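You operate a simulated robot arm through the tools that you are given. There is no shell and no other tool. Be economical: measure what you need, move in short steps, check, and stop when the job is done.

You run a simulated two-armed robot. Do the job below in one go: nothing can be reset, and whatever is moved stays where it is left.

TASK
On the right half of the wall bench, fold the rag in half.

The check looks at the end state, three seconds after you hand in, the way a careful person would. Anything else that was tipped, shoved, dropped, spilled or broken makes it a failure. Flat cloth is picked up by pressing the open fingertips on it (5 to 10 N) and closing them slowly along it; thin cloth reads only 2 to 8 mm in the jaws.

THE ROBOT
Two 7-joint arms with two-finger parallel grippers on one trunk, on a base that drives. Base frame: it is fixed to the floor where the robot stands at the start and does not move with it; the origin is under the middle of the robot, x ahead of it, y to its left, z up; the surface under the hand at the start is at about z = 800. Lengths are in mm, angles in degrees, forces in N, time in s.
The left shoulder is at the start at [70, 163, 1120], the right one opposite. With the tool pointing down near the work surface each hand reaches from about 400 to 880 mm from the robot's upright axis, wherever it stands, measured 20 degrees to its own side. Places, roughly: right half of the wall bench [600, 400, 800]. Payload 3.43 kg a hand.
The tool frame of a hand sits at the grasp point between the pads (the TCP): z along the fingers, y along the line on which they close. The tips reach 34 mm beyond it. Largest opening 128 mm; finger width 24, thickness 12; the body of the gripper, 48 by 130 mm, starts 96 mm behind the TCP.
Orientation is that of the tool frame in the base frame, as [roll, pitch, yaw] about the fixed x, y, z axes, in that order (R = Rz(yaw) Ry(pitch) Rx(roll)). With the fingers straight down and closing along the base's y, the tool's x points along the base's -x, its y along +y and its z along -z.

THE INTERFACE
- The arms move only by the tool drive_tool. It takes "left_series", "right_series" or both (then of equal length, played together; a hand with none holds still); each is a list of rows, each an object of numbers (a shift or turn left out is 0, a gripper value left out holds the last): "tx", "ty", "tz": the shift along the tool's x, y, z in units of 200 mm (1.0 is 200 mm); "ax", "ay", "az": the turn, a rotation vector about the tool's x, y, z in units of 180 degrees (1.0 is 180 degrees); "gripper": the opening in per cent of the stroke, from 0 (shut) to 100 (fully open). In form: [{"tx": .., "ty": .., "tz": .., "ax": .., "ay": .., "az": .., "gripper": ..}, ...]. A call has 1 to 20 rows; each row is the pose to reach, as a shift and turn from the pose commanded when the call began, along the tool's axes at that moment. A call with a number of a shift or a turn outside -1 to 1 is refused whole. Rows are played at 5 a second. More than 50 mm and 8.6 degrees between two rows, or a gripper value outside its range, and nothing of the call is played. A pose out of reach is approached as far as the arm can. The call stops where the force on the tool passes 40 N (or 10 N more than at its start, if that is more) or the arm is blocked; 0.2 s more then pass. The fingers move at their own pace (about 153 mm/s each) and stop on an object; they squeeze with about 38 N. The grip force told is the motor's: it shows also when the fingers shut on nothing. Time passes only in rows, and 0.2 s behind the last, so rows that repeat a pose let the fingers close. The reply holds the time, the measured pose of the TCP, the force on the tool along the base axes, the opening and the grip force, in the units named above and with some noise, with the torque about the TCP (base axes, N m) and any sound that the robot's microphone picked up.
- Cameras (640 x 400 px; columns grow to the right, rows downward): "scene" is now at [133.1, 11, 1338.2]; the picture's right is [0.13, -0.99, 0.00], its down [-0.66, -0.09, -0.74] and it looks along [0.74, 0.10, -0.67] (base axes); focal length 256 px, centre (320, 200). "left" rides on the left gripper at [76, 11, -160] in its tool frame; the picture's right is [-0.15, 0.99, 0.00], its down [-0.88, -0.13, -0.46] and it looks along [-0.45, -0.07, 0.89] (tool axes); focal length 234 px, centre (320, 200). "right" rides on the right gripper at [76, -11, -160] in its tool frame; the picture's right is [0.15, 0.99, 0.00], its down [-0.88, 0.13, -0.46] and it looks along [-0.45, 0.07, 0.89] (tool axes); focal length 234 px, centre (320, 200). There is no depth. A picture from a camera that has moved, and an enlarged one, comes with that camera's place and axes in the base frame and with its lens.
- capture(camera): a new picture of that camera. It takes no simulated time.
- lift_body(by): slides the trunk up (or, below 0, down) by that many mm; the arms and the scene camera ride with it, the base frame stays. It gives what a move gives, with no picture.
- steer(legs): drives the robot by 1 to 6 legs, each [ahead, left, turn to the left] in mm, mm and degrees, along the robot's own axes; the way and the turn of a leg run together, so that a leg with both is an arc; at most 1500 mm and 180 degrees a leg. The arms and the cameras ride along, it lands a little off, and it stops where it bumps. It gives what a move gives.
- head_to(pan, tilt): turns the head with the scene camera to pan (to the left, within 86 degrees either way) and tilt (down, from -29 to 69), counted from straight ahead of the robot. It gives what a move gives.
- close_up(camera, box): a new picture of the part [left, top, right, bottom] of that camera's present view, enlarged. It takes no simulated time.
- sign_off(): hands the job in; it is judged then, once.

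Work in short steps. Places have to be worked out from the pictures, the camera data and where the tool is seen: move nearer, look again, correct. Check each grasp and each placing, and mend what went wrong. You have 120 turns and 92 pictures in all, those below and enlarged ones among them. Open the grippers and draw the arms clear of the work before you hand the job in, unless the task says otherwise; then end with one line.

The tools are called after ">>>" as name(argument=value, ...) on one line, values as JSON. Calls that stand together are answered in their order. drive_tool: Moves the arms, as the interface text tells. Its arguments: {"type":"object","properties":{"left_series":{"type":"array"},"right_series":{"type":"array"}},"required":[]} The other tools are called the same way: lift_body (by) slides the trunk up or down; steer (legs) drives the base; head_to (pan, tilt) turns the head that bears the scene camera; capture (camera) takes a picture; close_up (camera, box) takes an enlarged picture of a part of a camera's view; sign_off () hands the job in.

At the start:

```text
t: 0.0
left_ee_pos: [452.4, 382.4, 1027.8]
left_tcp_rot: [-180.0, 0.0, -180.0]
left_force: [1.0, -0.2, -0.6]
left_ft_torque: [-0.02, 0.02, -0.02]
left_finger_gap: 128.0
left_grip_force: 0.1
right_ee_pos: [715.0, -93.2, 960.1]
right_tcp_rot: [180.0, 0.0, -180.0]
right_force: [1.2, 0.4, -0.2]
right_ft_torque: [0.03, -0.03, -0.01]
right_finger_gap: 127.9
right_grip_force: 0.1
trunk travel left (down, up): [-600.0, 340.0]
robot x, y, heading: [-1.1, -1.1, -0.3]
head pan, tilt: [7.5, 42.0]
```

scene: 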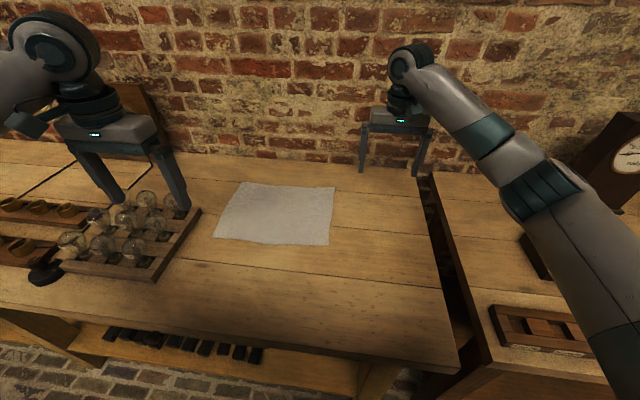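
right: 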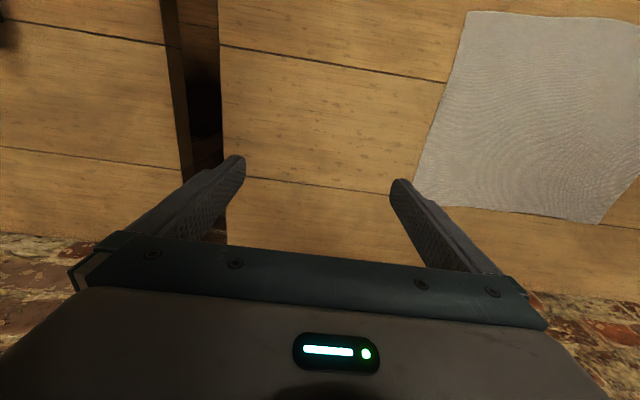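
left: 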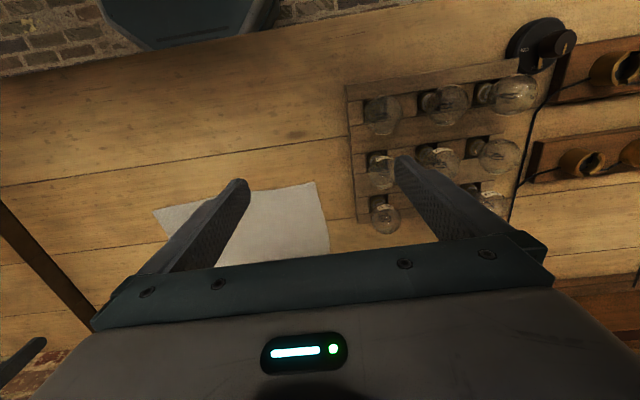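

The rag looks to span roughly x 545–795, y 50–360, clear of the bulb rack. I'll take an enlarged view to get its corners more exactly.

>>> close_up(camera="scene", box=[190, 160, 350, 260])

```text
4.00 times, centred on (270, 210) of scene
camera zoom: at [133.1, 11.0, 1338.2], right [0.13, -0.99, 0.0], down [-0.66, -0.09, -0.74], along [0.74, 0.1, -0.67], focal length 1023 px, centre (520, 160)
```

zoom: 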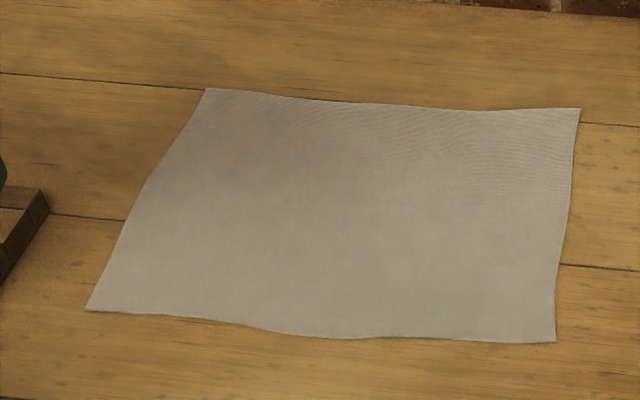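

Corners come out at about D(540,362), C(554,45), A(783,368), B(798,51). I plan to grip the near edge near both corners with the fingers closing along x, then carry it over to the far edge. First I turn both hands 90° and place them above the near corners.

>>> drive_tool(left_series=[{"tx": -0.04, "ty": -0.02, "tz": 0.04, "az": -0.0417, "gripper": 40}, {"tx": -0.08, "ty": -0.04, "tz": 0.08, "az": -0.0833}, {"tx": -0.12, "ty": -0.06, "tz": 0.12, "az": -0.125}, {"tx": -0.16, "ty": -0.08, "tz": 0.16, "az": -0.1667}, {"tx": -0.2, "ty": -0.1, "tz": 0.2, "az": -0.2083}, {"tx": -0.24, "ty": -0.12, "tz": 0.24, "az": -0.25}, {"tx": -0.28, "ty": -0.14, "tz": 0.28, "az": -0.2917}, {"tx": -0.32, "ty": -0.16, "tz": 0.32, "az": -0.3333}, {"tx": -0.36, "ty": -0.18, "tz": 0.36, "az": -0.375}, {"tx": -0.4, "ty": -0.2, "tz": 0.4, "az": -0.4167}, {"tx": -0.44, "ty": -0.21, "tz": 0.45, "az": -0.4583}, {"tx": -0.47, "ty": -0.22, "tz": 0.49, "az": -0.5}], right_series=[{"tx": 0.06, "ty": 0.07, "tz": 0.01, "az": 0.0417, "gripper": 40}, {"tx": 0.12, "ty": 0.14, "tz": 0.02, "az": 0.0833}, {"tx": 0.18, "ty": 0.2, "tz": 0.03, "az": 0.125}, {"tx": 0.24, "ty": 0.27, "tz": 0.05, "az": 0.1667}, {"tx": 0.3, "ty": 0.34, "tz": 0.06, "az": 0.2083}, {"tx": 0.36, "ty": 0.4, "tz": 0.07, "az": 0.25}, {"tx": 0.42, "ty": 0.47, "tz": 0.08, "az": 0.2917}, {"tx": 0.5, "ty": 0.54, "tz": 0.1, "az": 0.3333}, {"tx": 0.56, "ty": 0.6, "tz": 0.11, "az": 0.375}, {"tx": 0.62, "ty": 0.67, "tz": 0.12, "az": 0.4167}, {"tx": 0.7, "ty": 0.74, "tz": 0.14, "az": 0.4583}, {"tx": 0.77, "ty": 0.805, "tz": 0.15, "az": 0.5}])

```text
t: 2.6
left_ee_pos: [547.7, 339.5, 929.8]
left_tcp_rot: [180.0, -0.1, -89.9]
left_force: [1.4, -0.4, -0.7]
left_ft_torque: [-0.04, -0.01, 0.01]
left_finger_gap: 51.1
left_grip_force: 0.0
right_ee_pos: [561.4, 67.2, 929.6]
right_tcp_rot: [-179.9, 0.1, 89.9]
right_force: [-0.9, 0.9, 0.0]
right_ft_torque: [-0.01, 0.0, -0.02]
right_finger_gap: 51.0
right_grip_force: 0.0
trunk travel left (down, up): [-600.0, 340.0]
robot x, y, heading: [3.2, -0.0, -0.1]
head pan, tilt: [7.5, 42.0]
```

Both hands reached their poses. I look from both hand cameras and the scene camera.

>>> capture(camera="left")

>>> capture(camera="right")

>>> capture(camera="scene")

```text
87 pictures are left
camera left: at [536.6, 262.4, 1089.6], right [-0.99, 0.14, 0.0], down [0.13, 0.88, 0.46], along [0.07, 0.45, -0.89], focal length 234 px, centre (320, 200)
```

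left: 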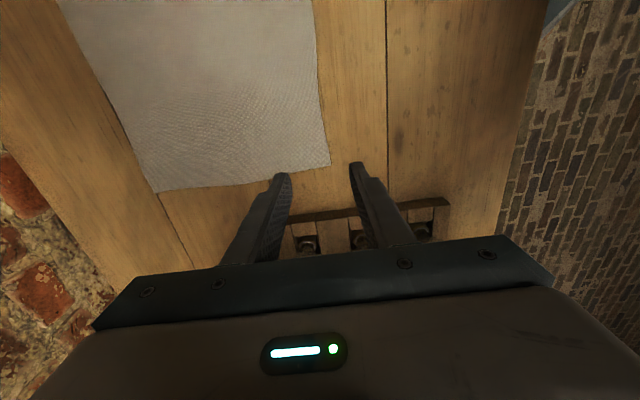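

```text
86 pictures are left
camera right: at [549.2, 143.4, 1088.9], right [0.99, 0.15, 0.0], down [0.13, -0.88, 0.46], along [0.07, -0.45, -0.89], focal length 234 px, centre (320, 200)
```

right: 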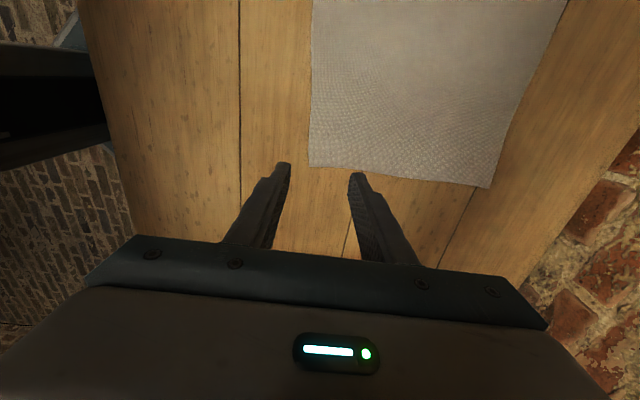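

```text
85 pictures are left
camera scene: at [133.2, 11.4, 1338.2], right [0.13, -0.99, 0.0], down [-0.66, -0.09, -0.74], along [0.74, 0.1, -0.67], focal length 256 px, centre (320, 200)
```

scene: 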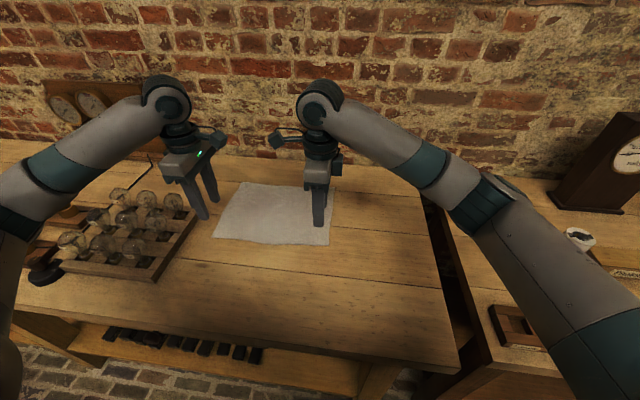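

Corner estimates agree: D(538,361), C(552,44), A(777,366), B(793,51). The TCPs sit about 8 mm inside the near edge. I narrow the fingers to about 31 mm and descend to just above the cloth.

>>> drive_tool(left_series=[{"tz": 0.15, "gripper": 25}, {"tz": 0.3}, {"tz": 0.38}, {"tz": 0.43}, {"tz": 0.43}], right_series=[{"tz": 0.15, "gripper": 25}, {"tz": 0.3}, {"tz": 0.38}, {"tz": 0.43}, {"tz": 0.43}])

>>> capture(camera="left")

>>> capture(camera="right")

```text
t: 3.8
left_ee_pos: [547.2, 338.2, 844.5]
left_tcp_rot: [180.0, 0.0, -90.0]
left_force: [-0.6, 0.1, 0.4]
left_ft_torque: [-0.01, 0.0, 0.0]
left_finger_gap: 31.9
left_grip_force: 0.1
right_ee_pos: [561.2, 64.9, 842.5]
right_tcp_rot: [180.0, -0.1, 90.0]
right_force: [0.5, 0.4, 0.2]
right_ft_torque: [-0.02, 0.02, -0.02]
right_finger_gap: 32.2
right_grip_force: 0.0
trunk travel left (down, up): [-600.0, 340.0]
robot x, y, heading: [-0.0, -0.5, -0.0]
head pan, tilt: [7.5, 42.0]
```

```text
84 pictures are left
camera left: at [536.1, 262.5, 1004.0], right [-0.99, 0.15, 0.0], down [0.13, 0.88, 0.46], along [0.07, 0.45, -0.89], focal length 234 px, centre (320, 200)
```

left: 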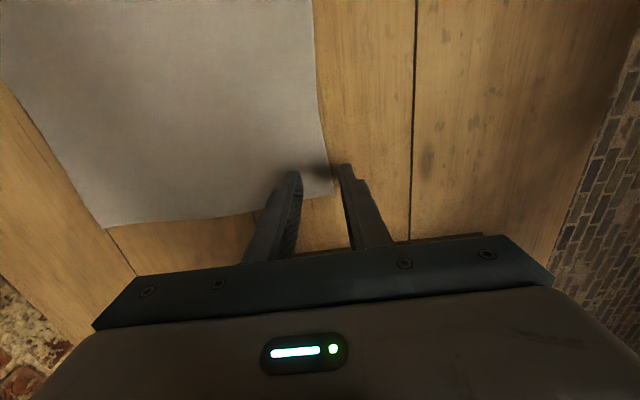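

```text
83 pictures are left
camera right: at [548.5, 142.0, 1002.6], right [0.99, 0.15, 0.0], down [0.13, -0.88, 0.46], along [0.07, -0.45, -0.89], focal length 234 px, centre (320, 200)
```

right: 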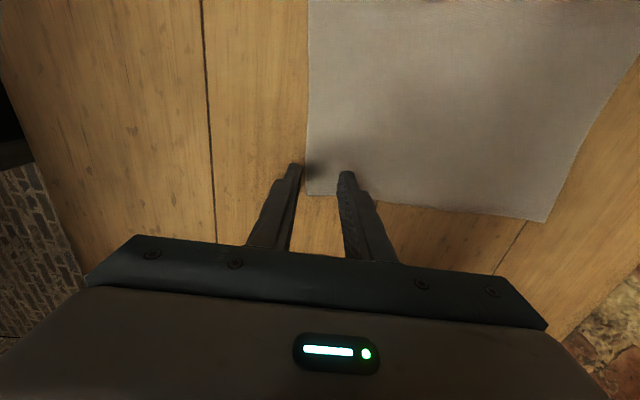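

Fingers straddle the near edge at both corners. I lower gently to find contact.

>>> drive_tool(left_series=[{"tz": 0.02}, {"tz": 0.035}, {"tz": 0.045}, {"tz": 0.05}], right_series=[{"tz": 0.02}, {"tz": 0.035}, {"tz": 0.045}, {"tz": 0.05}])

```text
t: 4.8
left_ee_pos: [546.8, 338.1, 836.5]
left_tcp_rot: [-179.9, 0.0, -89.9]
left_force: [0.6, -0.1, 0.1]
left_ft_torque: [0.01, 0.0, 0.0]
left_finger_gap: 32.0
left_grip_force: 0.0
right_ee_pos: [561.3, 66.1, 833.9]
right_tcp_rot: [179.9, -0.1, 90.0]
right_force: [0.3, -1.1, 13.8]
right_ft_torque: [-0.13, -0.33, -0.02]
right_finger_gap: 32.3
right_grip_force: 0.3
trunk travel left (down, up): [-600.0, 340.0]
robot x, y, heading: [-3.4, -0.3, -0.1]
head pan, tilt: [7.5, 42.0]
```

Right hand is in contact at 13.8 N, a bit much, and the left is not touching yet. I ease the right by 1 mm and lower the left.

>>> drive_tool(left_series=[{"tz": 0.005}, {"tz": 0.01}, {"tz": 0.01}], right_series=[{"tz": -0.003}, {"tz": -0.003}, {"tz": -0.003}])

```text
t: 5.6
left_ee_pos: [545.7, 337.4, 834.3]
left_tcp_rot: [-179.7, 0.0, -90.1]
left_force: [1.0, 0.2, 16.0]
left_ft_torque: [0.06, -0.37, -0.01]
left_finger_gap: 32.4
left_grip_force: 0.2
right_ee_pos: [560.1, 65.1, 835.8]
right_tcp_rot: [179.9, 0.0, 89.9]
right_force: [2.9, 1.2, 10.9]
right_ft_torque: [-0.03, -0.37, 0.04]
right_finger_gap: 33.7
right_grip_force: 1.3
trunk travel left (down, up): [-600.0, 340.0]
robot x, y, heading: [2.1, -1.5, -0.1]
head pan, tilt: [7.5, 42.0]
```

Forces are 16 N left and 11 N right, so I ease both to about 8 N and close the fingers slowly.

>>> drive_tool(left_series=[{"tz": -0.007}, {"tz": -0.007, "gripper": 23}, {"tz": -0.007, "gripper": 21}, {"tz": -0.007, "gripper": 19}, {"tz": -0.007, "gripper": 17}, {"tz": -0.007, "gripper": 15}, {"tz": -0.007, "gripper": 13}, {"tz": -0.007, "gripper": 11}, {"tz": -0.007, "gripper": 9}, {"tz": -0.007, "gripper": 7}, {"tz": -0.007, "gripper": 5}, {"tz": -0.007, "gripper": 3}, {"tz": -0.007, "gripper": 1}, {"tz": -0.007, "gripper": 0}, {"tz": -0.007, "gripper": 0}], right_series=[{"tz": -0.003}, {"tz": -0.003, "gripper": 23}, {"tz": -0.003, "gripper": 21}, {"tz": -0.003, "gripper": 19}, {"tz": -0.003, "gripper": 17}, {"tz": -0.003, "gripper": 15}, {"tz": -0.003, "gripper": 13}, {"tz": -0.003, "gripper": 11}, {"tz": -0.003, "gripper": 9}, {"tz": -0.003, "gripper": 7}, {"tz": -0.003, "gripper": 5}, {"tz": -0.003, "gripper": 3}, {"tz": -0.003, "gripper": 1}, {"tz": -0.003, "gripper": 0}, {"tz": -0.003, "gripper": 0}])

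>>> capture(camera="left")

>>> capture(camera="right")

```text
t: 8.8
left_ee_pos: [545.6, 337.5, 836.5]
left_tcp_rot: [-179.9, 0.0, -90.0]
left_force: [2.4, -2.1, 11.8]
left_ft_torque: [-0.03, -0.15, -0.01]
left_finger_gap: 2.1
left_grip_force: 36.8
right_ee_pos: [560.5, 66.9, 835.5]
right_tcp_rot: [-179.9, 0.0, 90.0]
right_force: [2.4, 1.2, 8.6]
right_ft_torque: [-0.05, -0.13, -0.01]
right_finger_gap: 5.8
right_grip_force: 37.8
trunk travel left (down, up): [-600.0, 340.0]
robot x, y, heading: [1.8, 1.4, -0.1]
head pan, tilt: [7.5, 42.0]
```

```text
82 pictures are left
camera left: at [534.7, 261.7, 994.6], right [-0.99, 0.15, 0.0], down [0.13, 0.88, 0.46], along [0.07, 0.45, -0.89], focal length 234 px, centre (320, 200)
```

left: 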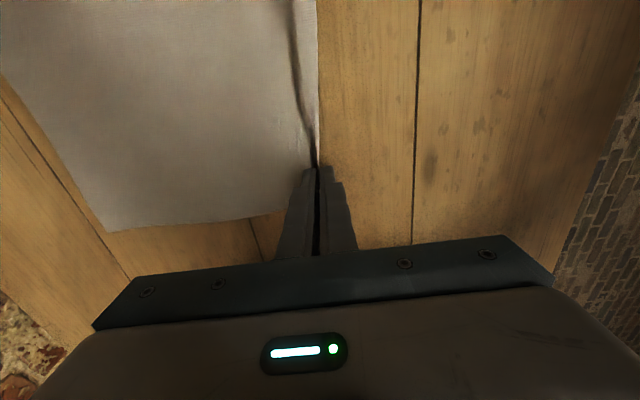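

```text
81 pictures are left
camera right: at [547.6, 141.8, 994.9], right [0.99, 0.15, 0.0], down [0.13, -0.88, 0.46], along [0.07, -0.45, -0.89], focal length 234 px, centre (320, 200)
```

right: 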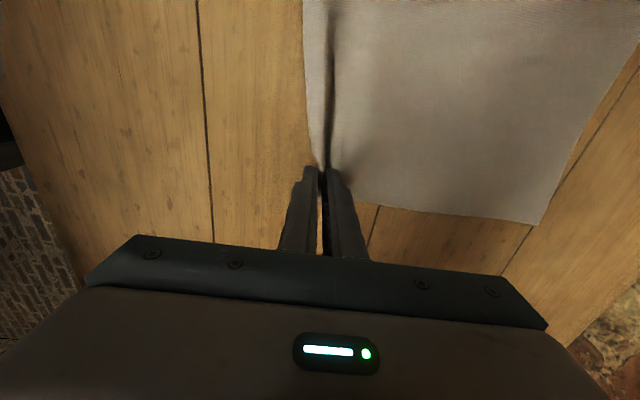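

The jaws hold cloth: 2.1 mm on the left, 5.8 mm on the right. A small test lift with a bit of forward motion will check the grip.

>>> drive_tool(left_series=[{"tz": -0.05}, {"tz": -0.1, "ty": -0.03}, {"tz": -0.15, "ty": -0.07}, {"tz": -0.2, "ty": -0.1}, {"tz": -0.25, "ty": -0.14}], right_series=[{"tz": -0.05}, {"tz": -0.1, "ty": 0.03}, {"tz": -0.15, "ty": 0.07}, {"tz": -0.2, "ty": 0.1}, {"tz": -0.25, "ty": 0.14}])

>>> capture(camera="scene")

>>> capture(camera="left")

>>> capture(camera="right")

```text
t: 10.0
left_ee_pos: [575.1, 336.4, 883.4]
left_tcp_rot: [179.9, 0.0, -90.0]
left_force: [0.3, 0.5, 0.7]
left_ft_torque: [0.0, 0.01, -0.01]
left_finger_gap: 1.9
left_grip_force: 35.9
right_ee_pos: [590.0, 67.2, 883.8]
right_tcp_rot: [-180.0, 0.0, 89.9]
right_force: [0.7, 0.5, 0.1]
right_ft_torque: [0.01, 0.02, -0.01]
right_finger_gap: 5.4
right_grip_force: 38.0
trunk travel left (down, up): [-600.0, 340.0]
robot x, y, heading: [1.9, 0.3, -0.2]
head pan, tilt: [7.5, 42.0]
```

```text
80 pictures are left
camera scene: at [133.3, 10.9, 1338.1], right [0.13, -0.99, 0.0], down [-0.66, -0.09, -0.74], along [0.74, 0.1, -0.67], focal length 256 px, centre (320, 200)
```

scene: 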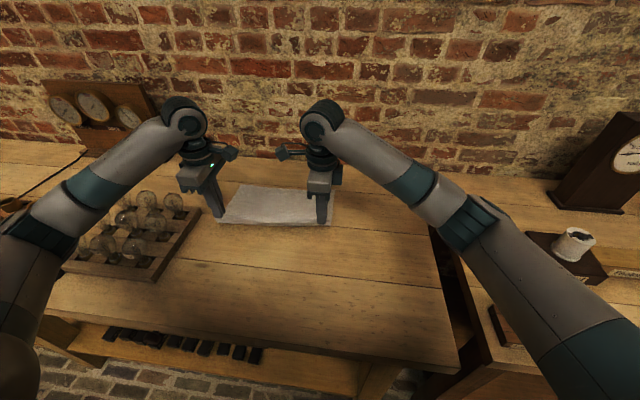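

```text
79 pictures are left
camera left: at [564.4, 262.4, 1042.7], right [-0.99, 0.15, 0.0], down [0.13, 0.88, 0.46], along [0.07, 0.45, -0.89], focal length 234 px, centre (320, 200)
```

left: 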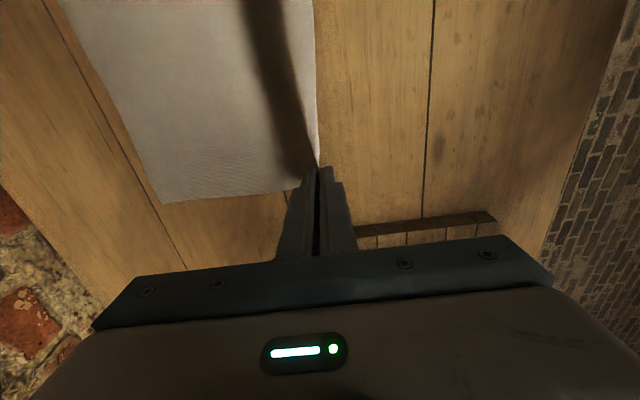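

```text
78 pictures are left
camera right: at [576.9, 142.7, 1043.6], right [0.99, 0.15, 0.0], down [0.13, -0.88, 0.46], along [0.07, -0.45, -0.89], focal length 234 px, centre (320, 200)
```

right: 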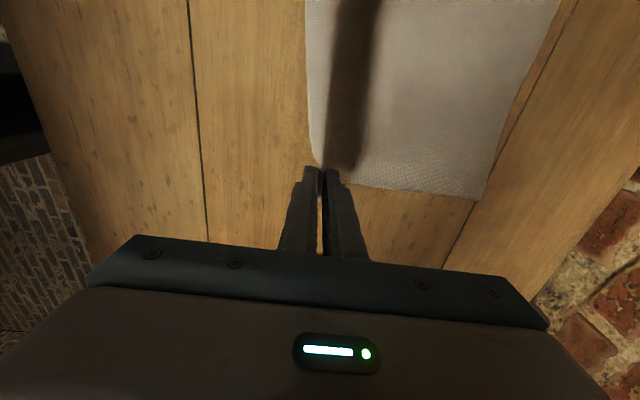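

The near edge is lifted by both hands. I carry it up and over in an arc and pause above the far edge to look.

>>> drive_tool(left_series=[{"ty": -0.08, "tz": -0.09}, {"ty": -0.18, "tz": -0.17}, {"ty": -0.3, "tz": -0.21}, {"ty": -0.42, "tz": -0.23}, {"ty": -0.54, "tz": -0.23}, {"ty": -0.66, "tz": -0.19}, {"ty": -0.76, "tz": -0.12}, {"ty": -0.86, "tz": -0.03}, {"ty": -0.92, "tz": 0.06}, {"ty": -0.92, "tz": 0.06}], right_series=[{"ty": 0.08, "tz": -0.09}, {"ty": 0.18, "tz": -0.17}, {"ty": 0.3, "tz": -0.21}, {"ty": 0.42, "tz": -0.23}, {"ty": 0.54, "tz": -0.23}, {"ty": 0.66, "tz": -0.19}, {"ty": 0.76, "tz": -0.12}, {"ty": 0.84, "tz": -0.03}, {"ty": 0.9, "tz": 0.06}, {"ty": 0.9, "tz": 0.06}])

>>> capture(camera="scene")

>>> capture(camera="left")

>>> capture(camera="right")

```text
t: 12.2
left_ee_pos: [757.5, 337.4, 871.3]
left_tcp_rot: [-180.0, 0.0, -90.0]
left_force: [-1.3, -0.5, 0.8]
left_ft_torque: [0.0, -0.03, 0.04]
left_finger_gap: 1.8
left_grip_force: 37.1
right_ee_pos: [768.1, 66.4, 872.5]
right_tcp_rot: [180.0, 0.0, 90.0]
right_force: [-0.8, 0.1, 0.4]
right_ft_torque: [0.01, -0.01, -0.01]
right_finger_gap: 5.4
right_grip_force: 38.0
trunk travel left (down, up): [-600.0, 340.0]
robot x, y, heading: [1.0, -2.6, 0.1]
head pan, tilt: [7.5, 42.0]
```

```text
77 pictures are left
camera scene: at [132.7, 10.7, 1338.3], right [0.13, -0.99, 0.0], down [-0.66, -0.09, -0.74], along [0.74, 0.1, -0.67], focal length 256 px, centre (320, 200)
```

scene: 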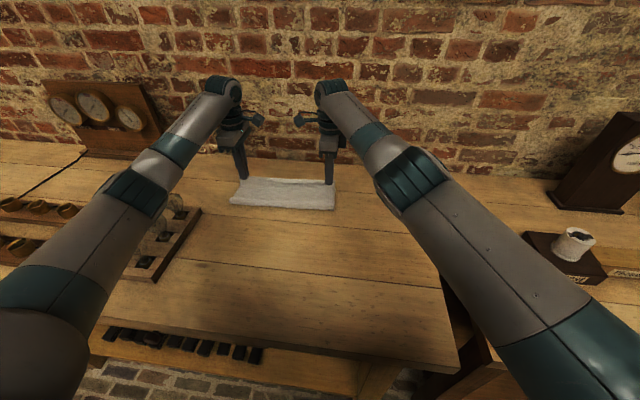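

```text
76 pictures are left
camera left: at [747.7, 262.5, 1031.7], right [-0.99, 0.15, 0.0], down [0.13, 0.88, 0.46], along [0.07, 0.45, -0.89], focal length 234 px, centre (320, 200)
```

left: 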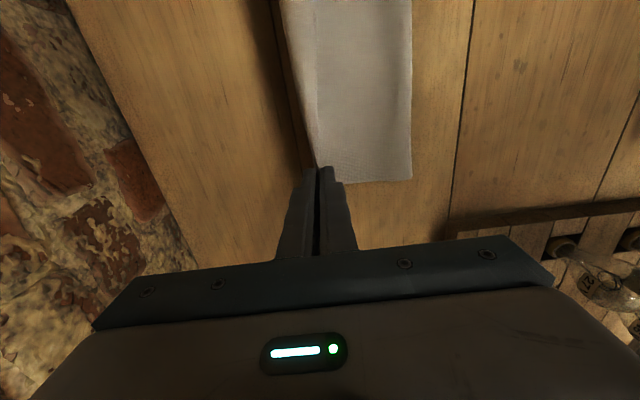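

```text
75 pictures are left
camera right: at [755.7, 142.3, 1032.2], right [0.99, 0.15, 0.0], down [0.13, -0.88, 0.46], along [0.07, -0.45, -0.89], focal length 234 px, centre (320, 200)
```

right: 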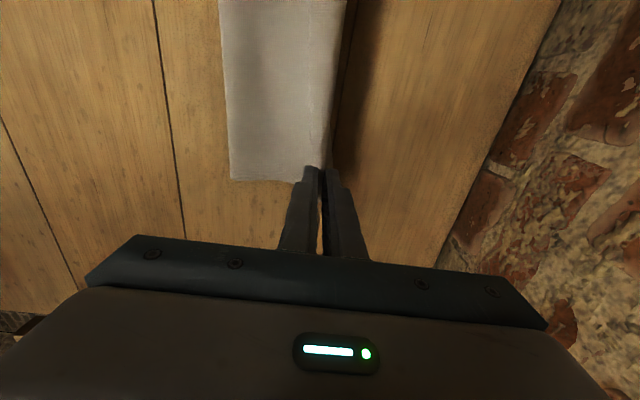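

The fold is nearly over. I enlarge both views to see where the lower layer's far edge lies relative to the held edge.

>>> close_up(camera="left", box=[240, 0, 440, 200])

>>> close_up(camera="right", box=[210, 0, 410, 200])

>>> close_up(camera="scene", box=[210, 150, 370, 250])

```text
2.00 times, centred on (340, 100) of left
camera zoom: at [747.7, 262.5, 1031.7], right [-0.99, 0.15, 0.0], down [0.13, 0.88, 0.46], along [0.07, 0.45, -0.89], focal length 468 px, centre (280, 400)
```

zoom: 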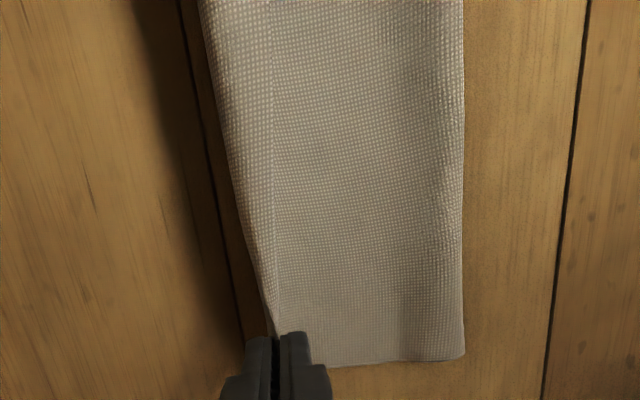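

```text
2.00 times, centred on (310, 100) of right
camera zoom: at [755.7, 142.3, 1032.2], right [0.99, 0.15, 0.0], down [0.13, -0.88, 0.46], along [0.07, -0.45, -0.89], focal length 468 px, centre (340, 400)
```

zoom: 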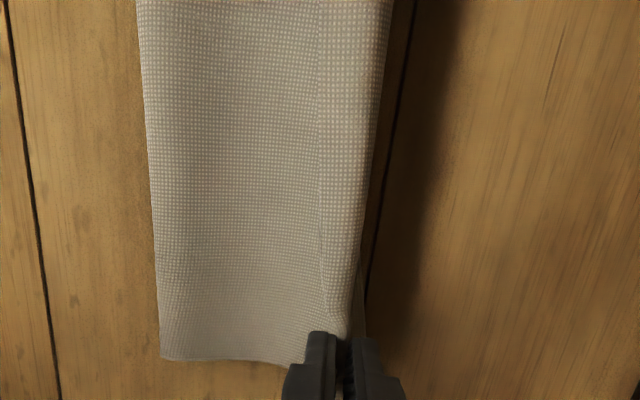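

```text
4.00 times, centred on (290, 200) of scene
camera zoom: at [132.7, 10.7, 1338.3], right [0.13, -0.99, 0.0], down [-0.66, -0.09, -0.74], along [0.74, 0.1, -0.67], focal length 1023 px, centre (440, 200)
```

zoom: 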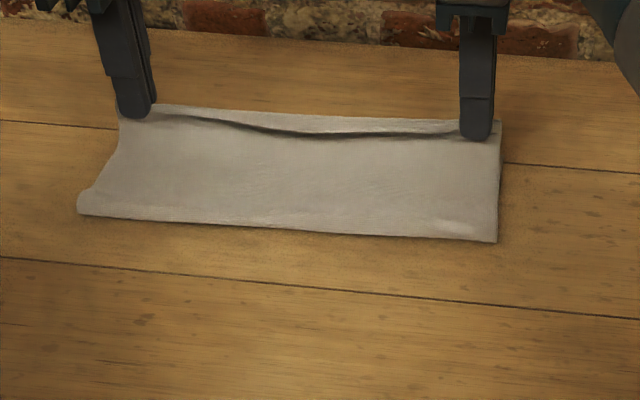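

The held edge hides the lower far edge, so I back both hands 40 mm toward me to expose it and measure the alignment.

>>> drive_tool(left_series=[{"ty": 0.07}, {"ty": 0.14}, {"ty": 0.2}, {"ty": 0.2}], right_series=[{"ty": -0.07}, {"ty": -0.14}, {"ty": -0.2}, {"ty": -0.2}])

>>> capture(camera="left")

>>> capture(camera="right")

>>> close_up(camera="scene", box=[210, 150, 370, 250])

```text
t: 13.2
left_ee_pos: [719.1, 336.7, 872.1]
left_tcp_rot: [180.0, -0.1, -90.0]
left_force: [-0.2, 0.2, 0.4]
left_ft_torque: [0.01, -0.02, 0.04]
left_finger_gap: 1.9
left_grip_force: 36.5
right_ee_pos: [728.6, 66.6, 872.0]
right_tcp_rot: [-179.9, 0.0, 89.9]
right_force: [0.7, 0.6, 0.1]
right_ft_torque: [0.01, 0.02, -0.03]
right_finger_gap: 5.3
right_grip_force: 38.0
trunk travel left (down, up): [-600.0, 340.0]
robot x, y, heading: [-1.7, -1.1, 0.0]
head pan, tilt: [7.5, 42.0]
```

```text
71 pictures are left
camera left: at [708.0, 261.9, 1031.8], right [-0.99, 0.15, 0.0], down [0.13, 0.88, 0.46], along [0.07, 0.45, -0.89], focal length 234 px, centre (320, 200)
```

left: 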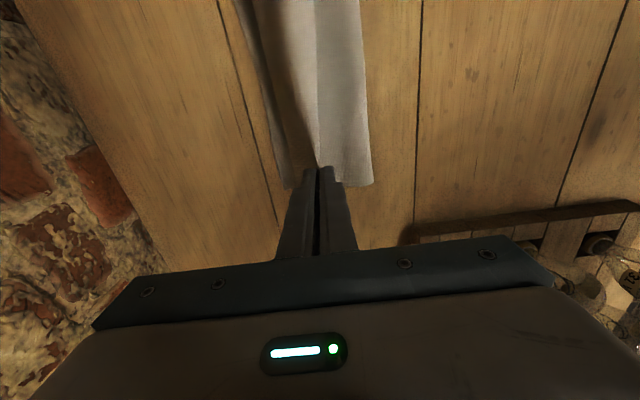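

```text
70 pictures are left
camera right: at [716.4, 142.1, 1031.2], right [0.99, 0.15, 0.0], down [0.13, -0.88, 0.46], along [0.07, -0.45, -0.89], focal length 234 px, centre (320, 200)
```

right: 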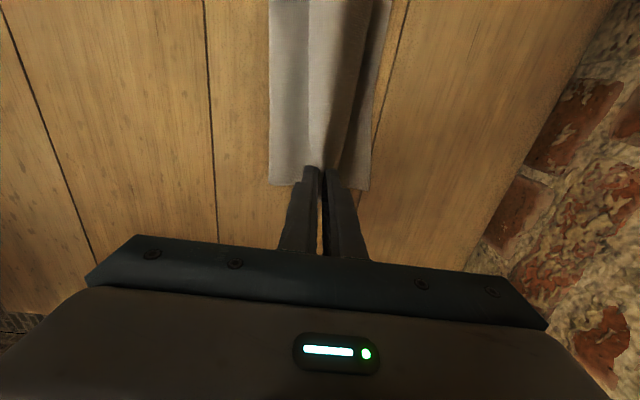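

```text
4.00 times, centred on (290, 200) of scene
camera zoom: at [133.4, 10.9, 1338.2], right [0.13, -0.99, 0.0], down [-0.66, -0.09, -0.74], along [0.74, 0.1, -0.67], focal length 1023 px, centre (440, 200)
```

zoom: 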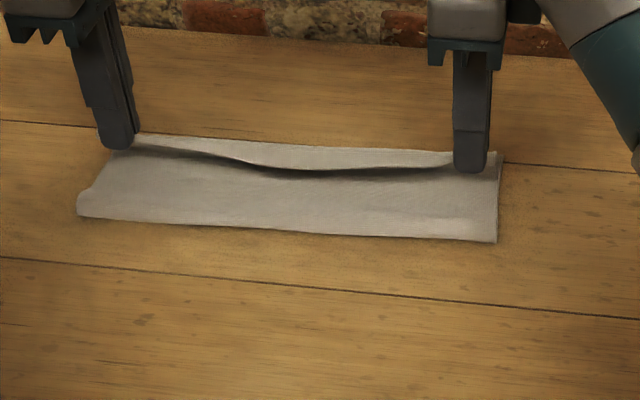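

Lower far edge is at about x 758 (left) and 784 (right). I bring the held edge onto it: left TCP to x≈760, right to x≈782, going down to z≈840.

>>> drive_tool(left_series=[{"ty": -0.05, "tz": 0.04}, {"ty": -0.1, "tz": 0.08}, {"ty": -0.15, "tz": 0.12}, {"ty": -0.19, "tz": 0.15}, {"ty": -0.21, "tz": 0.165}, {"ty": -0.21, "tz": 0.165}], right_series=[{"ty": 0.06, "tz": 0.04}, {"ty": 0.12, "tz": 0.08}, {"ty": 0.18, "tz": 0.12}, {"ty": 0.24, "tz": 0.15}, {"ty": 0.265, "tz": 0.165}, {"ty": 0.265, "tz": 0.165}])

>>> capture(camera="left")

>>> capture(camera="right")

>>> close_up(camera="scene", box=[210, 150, 370, 250])

```text
t: 14.6
left_ee_pos: [760.5, 337.7, 838.5]
left_tcp_rot: [180.0, 0.0, -90.0]
left_force: [0.3, -0.9, -0.1]
left_ft_torque: [-0.02, 0.0, 0.01]
left_finger_gap: 1.9
left_grip_force: 36.6
right_ee_pos: [774.8, 63.0, 840.1]
right_tcp_rot: [180.0, 0.0, 89.9]
right_force: [-0.5, 1.4, 0.7]
right_ft_torque: [0.05, 0.03, 0.01]
right_finger_gap: 5.4
right_grip_force: 38.5
right hand out of reach, approached as far as the arm can: row 4, 5, 6
trunk travel left (down, up): [-600.0, 340.0]
robot x, y, heading: [-0.6, 1.9, -0.2]
head pan, tilt: [7.5, 42.0]
```

```text
68 pictures are left
camera left: at [749.9, 262.5, 998.6], right [-0.99, 0.15, 0.0], down [0.13, 0.88, 0.46], along [0.07, 0.45, -0.89], focal length 234 px, centre (320, 200)
```

left: 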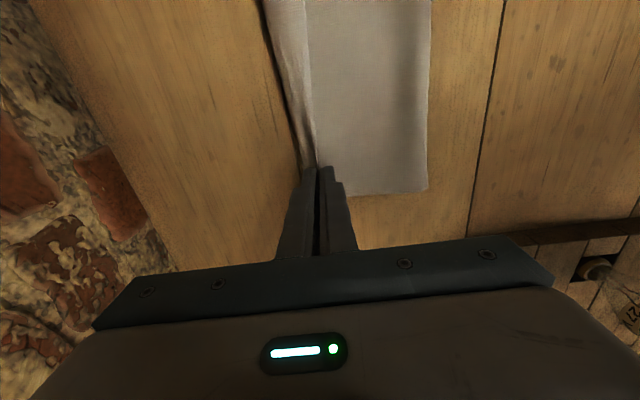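

```text
67 pictures are left
camera right: at [761.9, 139.1, 999.0], right [0.99, 0.15, 0.0], down [0.13, -0.88, 0.46], along [0.07, -0.45, -0.89], focal length 234 px, centre (320, 200)
```

right: 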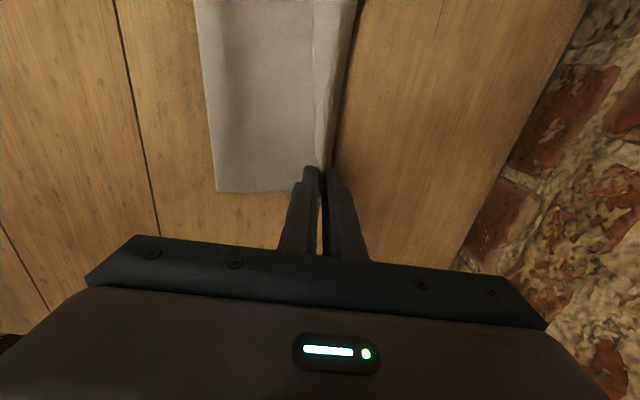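

```text
4.00 times, centred on (290, 200) of scene
camera zoom: at [133.2, 11.0, 1338.2], right [0.13, -0.99, 0.0], down [-0.66, -0.09, -0.74], along [0.74, 0.1, -0.67], focal length 1023 px, centre (440, 200)
```

zoom: 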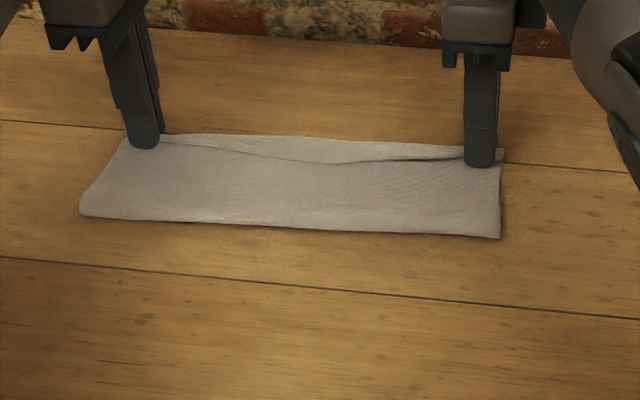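

Both edges are down near the far edge (the right arm is at its reach limit). I open the jaws a little and lift straight up.

>>> drive_tool(left_series=[{"gripper": 4}, {"gripper": 8}, {"gripper": 12}, {"gripper": 16}, {"gripper": 16}, {"tz": -0.1}, {"tz": -0.3}, {"tz": -0.5}], right_series=[{"gripper": 4}, {"gripper": 8}, {"gripper": 12}, {"gripper": 16}, {"gripper": 16}, {"tz": -0.1}, {"tz": -0.3}, {"tz": -0.5}])

>>> capture(camera="left")

>>> capture(camera="right")

>>> close_up(camera="scene", box=[210, 150, 370, 250])

```text
t: 16.4
left_ee_pos: [758.8, 337.7, 940.4]
left_tcp_rot: [-179.9, 0.0, -89.9]
left_force: [0.0, 0.0, 0.7]
left_ft_torque: [-0.03, -0.01, 0.0]
left_finger_gap: 20.5
left_grip_force: 0.0
right_ee_pos: [773.7, 61.2, 939.6]
right_tcp_rot: [180.0, 0.0, 90.0]
right_force: [-0.3, -0.5, -0.1]
right_ft_torque: [-0.02, 0.01, 0.01]
right_finger_gap: 20.7
right_grip_force: 0.2
trunk travel left (down, up): [-600.0, 340.0]
robot x, y, heading: [1.1, 1.9, 0.2]
head pan, tilt: [7.5, 42.0]
```

```text
65 pictures are left
camera left: at [747.3, 262.8, 1100.5], right [-0.99, 0.15, 0.0], down [0.13, 0.88, 0.46], along [0.07, 0.45, -0.89], focal length 234 px, centre (320, 200)
```

left: 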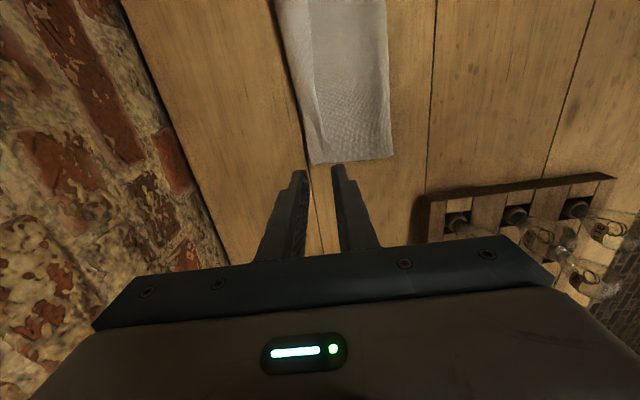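

```text
64 pictures are left
camera right: at [759.9, 137.3, 1099.4], right [0.99, 0.15, 0.0], down [0.13, -0.88, 0.46], along [0.07, -0.45, -0.89], focal length 234 px, centre (320, 200)
```

right: 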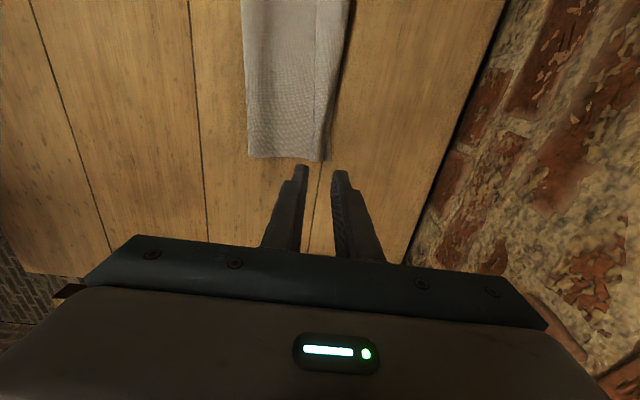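

```text
4.00 times, centred on (290, 200) of scene
camera zoom: at [130.9, 10.7, 1338.3], right [0.13, -0.99, 0.0], down [-0.66, -0.09, -0.74], along [0.74, 0.1, -0.67], focal length 1023 px, centre (440, 200)
```

zoom: 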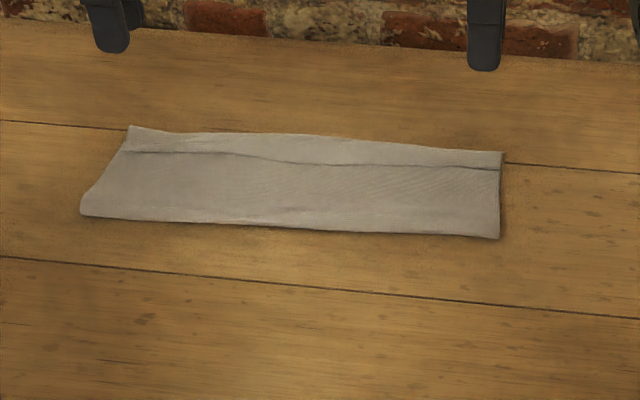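

The edge came out turned back: a flap about 28 mm wide lies on top along the far edge. I'll grip that flap and open it out. First I shift the base 100 mm left so the right arm reaches better.

>>> steer(legs=[[0, 100, 0]])

>>> capture(camera="scene")

>>> close_up(camera="scene", box=[240, 150, 400, 250])

```text
t: 17.6
left_ee_pos: [760.3, 438.3, 939.0]
left_tcp_rot: [180.0, 0.0, -89.9]
left_force: [0.4, -0.1, -0.4]
left_ft_torque: [-0.02, -0.01, 0.02]
left_finger_gap: 20.4
left_grip_force: 0.0
right_ee_pos: [774.6, 161.3, 937.1]
right_tcp_rot: [-180.0, 0.0, 90.0]
right_force: [0.3, 0.3, 0.9]
right_ft_torque: [0.0, 0.0, -0.02]
right_finger_gap: 20.7
right_grip_force: 0.0
trunk travel left (down, up): [-600.0, 340.0]
robot x, y, heading: [-0.2, 102.9, 0.1]
head pan, tilt: [7.5, 42.0]
```

```text
62 pictures are left
camera scene: at [133.2, 111.8, 1338.2], right [0.13, -0.99, 0.0], down [-0.66, -0.09, -0.74], along [0.74, 0.1, -0.67], focal length 256 px, centre (320, 200)
```

scene: 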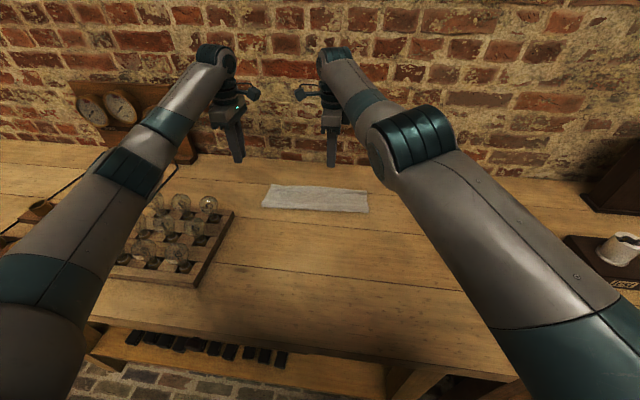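

```text
4.00 times, centred on (320, 200) of scene
camera zoom: at [133.2, 111.8, 1338.2], right [0.13, -0.99, 0.0], down [-0.66, -0.09, -0.74], along [0.74, 0.1, -0.67], focal length 1023 px, centre (320, 200)
```

zoom: 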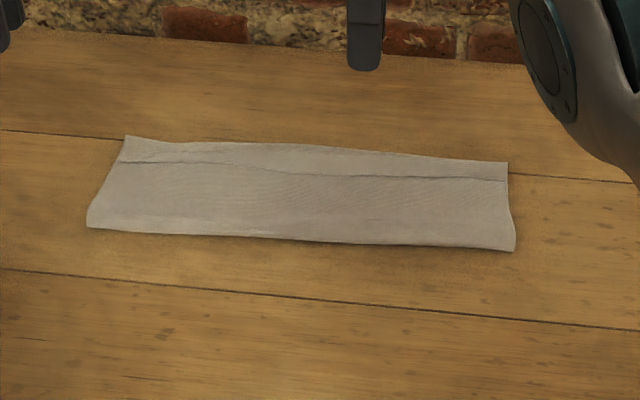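

The flap's free edge runs from about (748,359) to (766,49), and its bend is at x≈779–789. I move both hands over the flap ends, tilted 5° so the far finger touches first and drags only the flap.

>>> drive_tool(left_series=[{"tx": 0.13, "tz": 0.05, "gripper": 13}, {"tx": 0.26, "tz": 0.12, "ax": -0.014}, {"tx": 0.39, "tz": 0.22, "ax": -0.028}, {"tx": 0.515, "ty": 0.025, "tz": 0.32, "ax": -0.028}, {"tx": 0.515, "ty": 0.025, "tz": 0.4, "ax": -0.028}, {"tx": 0.515, "ty": 0.025, "tz": 0.42, "ax": -0.028}], right_series=[{"tx": -0.12, "tz": 0.05, "gripper": 13}, {"tx": -0.24, "tz": 0.12, "ax": 0.014}, {"tx": -0.36, "tz": 0.22, "ax": 0.028}, {"tx": -0.455, "ty": -0.027, "tz": 0.31, "ax": 0.028}, {"tx": -0.455, "ty": -0.027, "tz": 0.39, "ax": 0.028}, {"tx": -0.455, "ty": -0.027, "tz": 0.41, "ax": 0.028}])

>>> close_up(camera="left", box=[240, 50, 440, 250])

>>> close_up(camera="right", box=[210, 50, 410, 250])

```text
t: 18.9
left_ee_pos: [755.1, 335.3, 855.1]
left_tcp_rot: [175.0, 0.1, -90.1]
left_force: [-0.7, 1.6, -0.3]
left_ft_torque: [0.03, 0.01, 0.01]
left_finger_gap: 16.6
left_grip_force: 0.1
right_ee_pos: [767.5, 70.5, 854.8]
right_tcp_rot: [-174.9, 0.0, 89.9]
right_force: [0.3, 0.1, -0.3]
right_ft_torque: [-0.01, 0.01, -0.01]
right_finger_gap: 16.6
right_grip_force: 0.0
trunk travel left (down, up): [-600.0, 340.0]
robot x, y, heading: [-2.6, 97.0, -0.1]
head pan, tilt: [7.5, 42.0]
```

```text
2.00 times, centred on (340, 150) of left
camera zoom: at [758.8, 259.3, 1015.2], right [-0.99, 0.15, 0.09], down [0.17, 0.88, 0.44], along [-0.01, 0.45, -0.89], focal length 468 px, centre (280, 300)
```

zoom: 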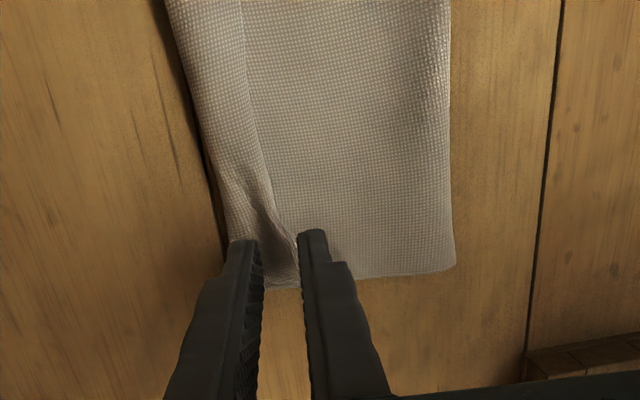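

```text
2.00 times, centred on (310, 150) of right
camera zoom: at [770.1, 145.7, 1015.9], right [0.99, 0.14, -0.09], down [0.17, -0.88, 0.44], along [-0.01, -0.45, -0.89], focal length 468 px, centre (340, 300)
```

zoom: 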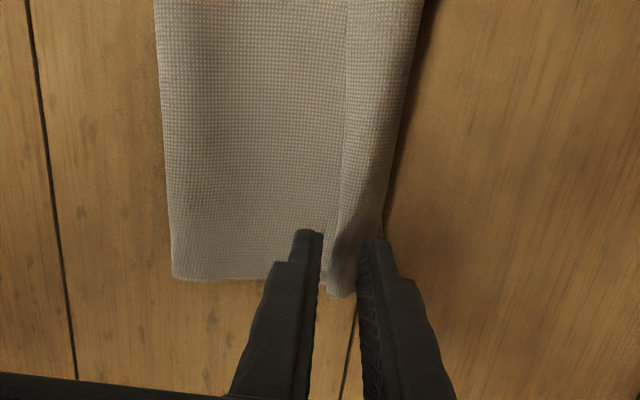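

Both pairs straddle the flap edge as wanted. I lower until light contact.

>>> drive_tool(left_series=[{"tz": 0.04}, {"tz": 0.07}, {"tz": 0.08}, {"tz": 0.085}], right_series=[{"tz": 0.04}, {"tz": 0.07}, {"tz": 0.08}, {"tz": 0.085}])

```text
t: 19.9
left_ee_pos: [752.5, 334.7, 838.7]
left_tcp_rot: [175.0, -0.1, -90.0]
left_force: [0.5, -0.7, 0.8]
left_ft_torque: [0.01, -0.01, 0.0]
left_finger_gap: 16.7
left_grip_force: 0.0
right_ee_pos: [767.7, 69.1, 839.8]
right_tcp_rot: [-175.0, 0.0, 89.9]
right_force: [0.0, 1.2, -0.2]
right_ft_torque: [-0.01, -0.01, 0.01]
right_finger_gap: 16.6
right_grip_force: 0.0
trunk travel left (down, up): [-600.0, 340.0]
robot x, y, heading: [0.6, 99.2, -0.1]
head pan, tilt: [7.5, 42.0]
```

No contact yet; I lower a little more.

>>> drive_tool(left_series=[{"tz": 0.008}, {"tz": 0.013}, {"tz": 0.013}], right_series=[{"tz": 0.008}, {"tz": 0.013}, {"tz": 0.013}])

```text
t: 20.8
left_ee_pos: [753.5, 334.9, 838.0]
left_tcp_rot: [175.0, -0.1, -89.9]
left_force: [1.3, 0.3, 9.2]
left_ft_torque: [0.09, -0.18, 0.01]
left_finger_gap: 17.3
left_grip_force: 0.5
right_ee_pos: [766.4, 70.2, 837.3]
right_tcp_rot: [-174.9, 0.1, 89.9]
right_force: [0.6, -0.1, 2.4]
right_ft_torque: [0.01, -0.05, 0.01]
right_finger_gap: 16.8
right_grip_force: 0.4
trunk travel left (down, up): [-600.0, 340.0]
robot x, y, heading: [-0.1, 100.9, -0.1]
head pan, tilt: [7.5, 42.0]
```

Left presses at 9 N and right at 2.4 N; I lower the right slightly and close both slowly.

>>> drive_tool(left_series=[{"tz": 0}, {"gripper": 11}, {"gripper": 10}, {"gripper": 9}, {"gripper": 8}, {"gripper": 7}, {"gripper": 6}, {"gripper": 5}, {"gripper": 4}, {"gripper": 3}, {"gripper": 2}, {"gripper": 1}, {"gripper": 0}, {"gripper": 0}], right_series=[{"tz": 0.004}, {"tz": 0.004, "gripper": 11}, {"tz": 0.004, "gripper": 10}, {"tz": 0.004, "gripper": 9}, {"tz": 0.004, "gripper": 8}, {"tz": 0.004, "gripper": 7}, {"tz": 0.004, "gripper": 6}, {"tz": 0.004, "gripper": 5}, {"tz": 0.004, "gripper": 4}, {"tz": 0.004, "gripper": 3}, {"tz": 0.004, "gripper": 2}, {"tz": 0.004, "gripper": 1}, {"tz": 0.004, "gripper": 0}, {"tz": 0.004, "gripper": 0}])

>>> close_up(camera="left", box=[240, 50, 440, 250])

>>> close_up(camera="right", box=[210, 50, 410, 250])

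```text
t: 23.8
left_ee_pos: [752.1, 335.7, 836.5]
left_tcp_rot: [175.0, -0.1, -90.0]
left_force: [2.6, -1.2, 9.1]
left_ft_torque: [0.0, -0.12, -0.02]
left_finger_gap: 2.1
left_grip_force: 36.7
right_ee_pos: [767.8, 69.8, 837.1]
right_tcp_rot: [-175.0, 0.1, 89.9]
right_force: [0.3, -0.3, 3.0]
right_ft_torque: [0.0, -0.03, -0.04]
right_finger_gap: 2.2
right_grip_force: 36.9
trunk travel left (down, up): [-600.0, 340.0]
robot x, y, heading: [-0.8, 101.4, 0.5]
head pan, tilt: [7.5, 42.0]
```

```text
2.00 times, centred on (340, 150) of left
camera zoom: at [755.9, 259.3, 996.7], right [-0.99, 0.15, 0.09], down [0.17, 0.88, 0.44], along [-0.01, 0.45, -0.89], focal length 468 px, centre (280, 300)
```

zoom: 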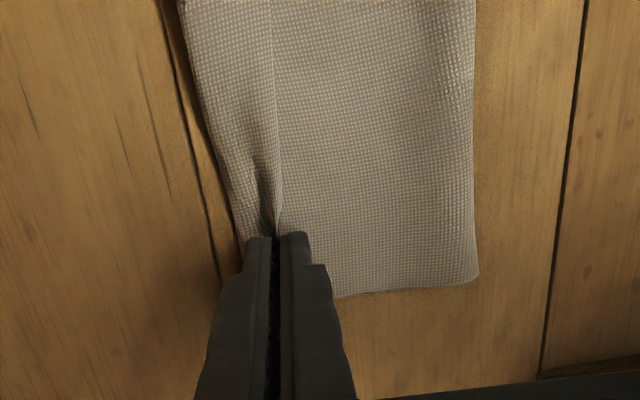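

```text
2.00 times, centred on (310, 150) of right
camera zoom: at [767.8, 145.9, 997.2], right [0.99, 0.15, -0.09], down [0.17, -0.88, 0.44], along [-0.01, -0.45, -0.89], focal length 468 px, centre (340, 300)
```

zoom: 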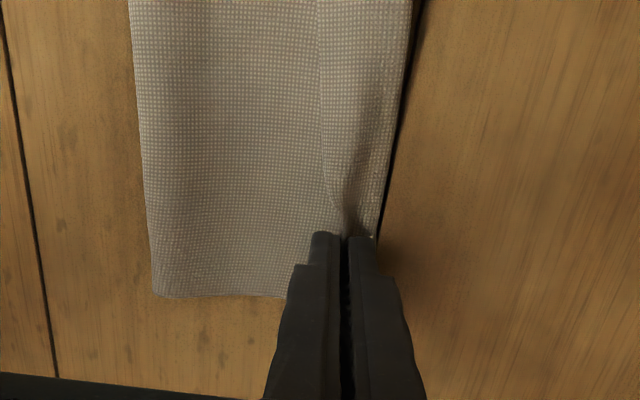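

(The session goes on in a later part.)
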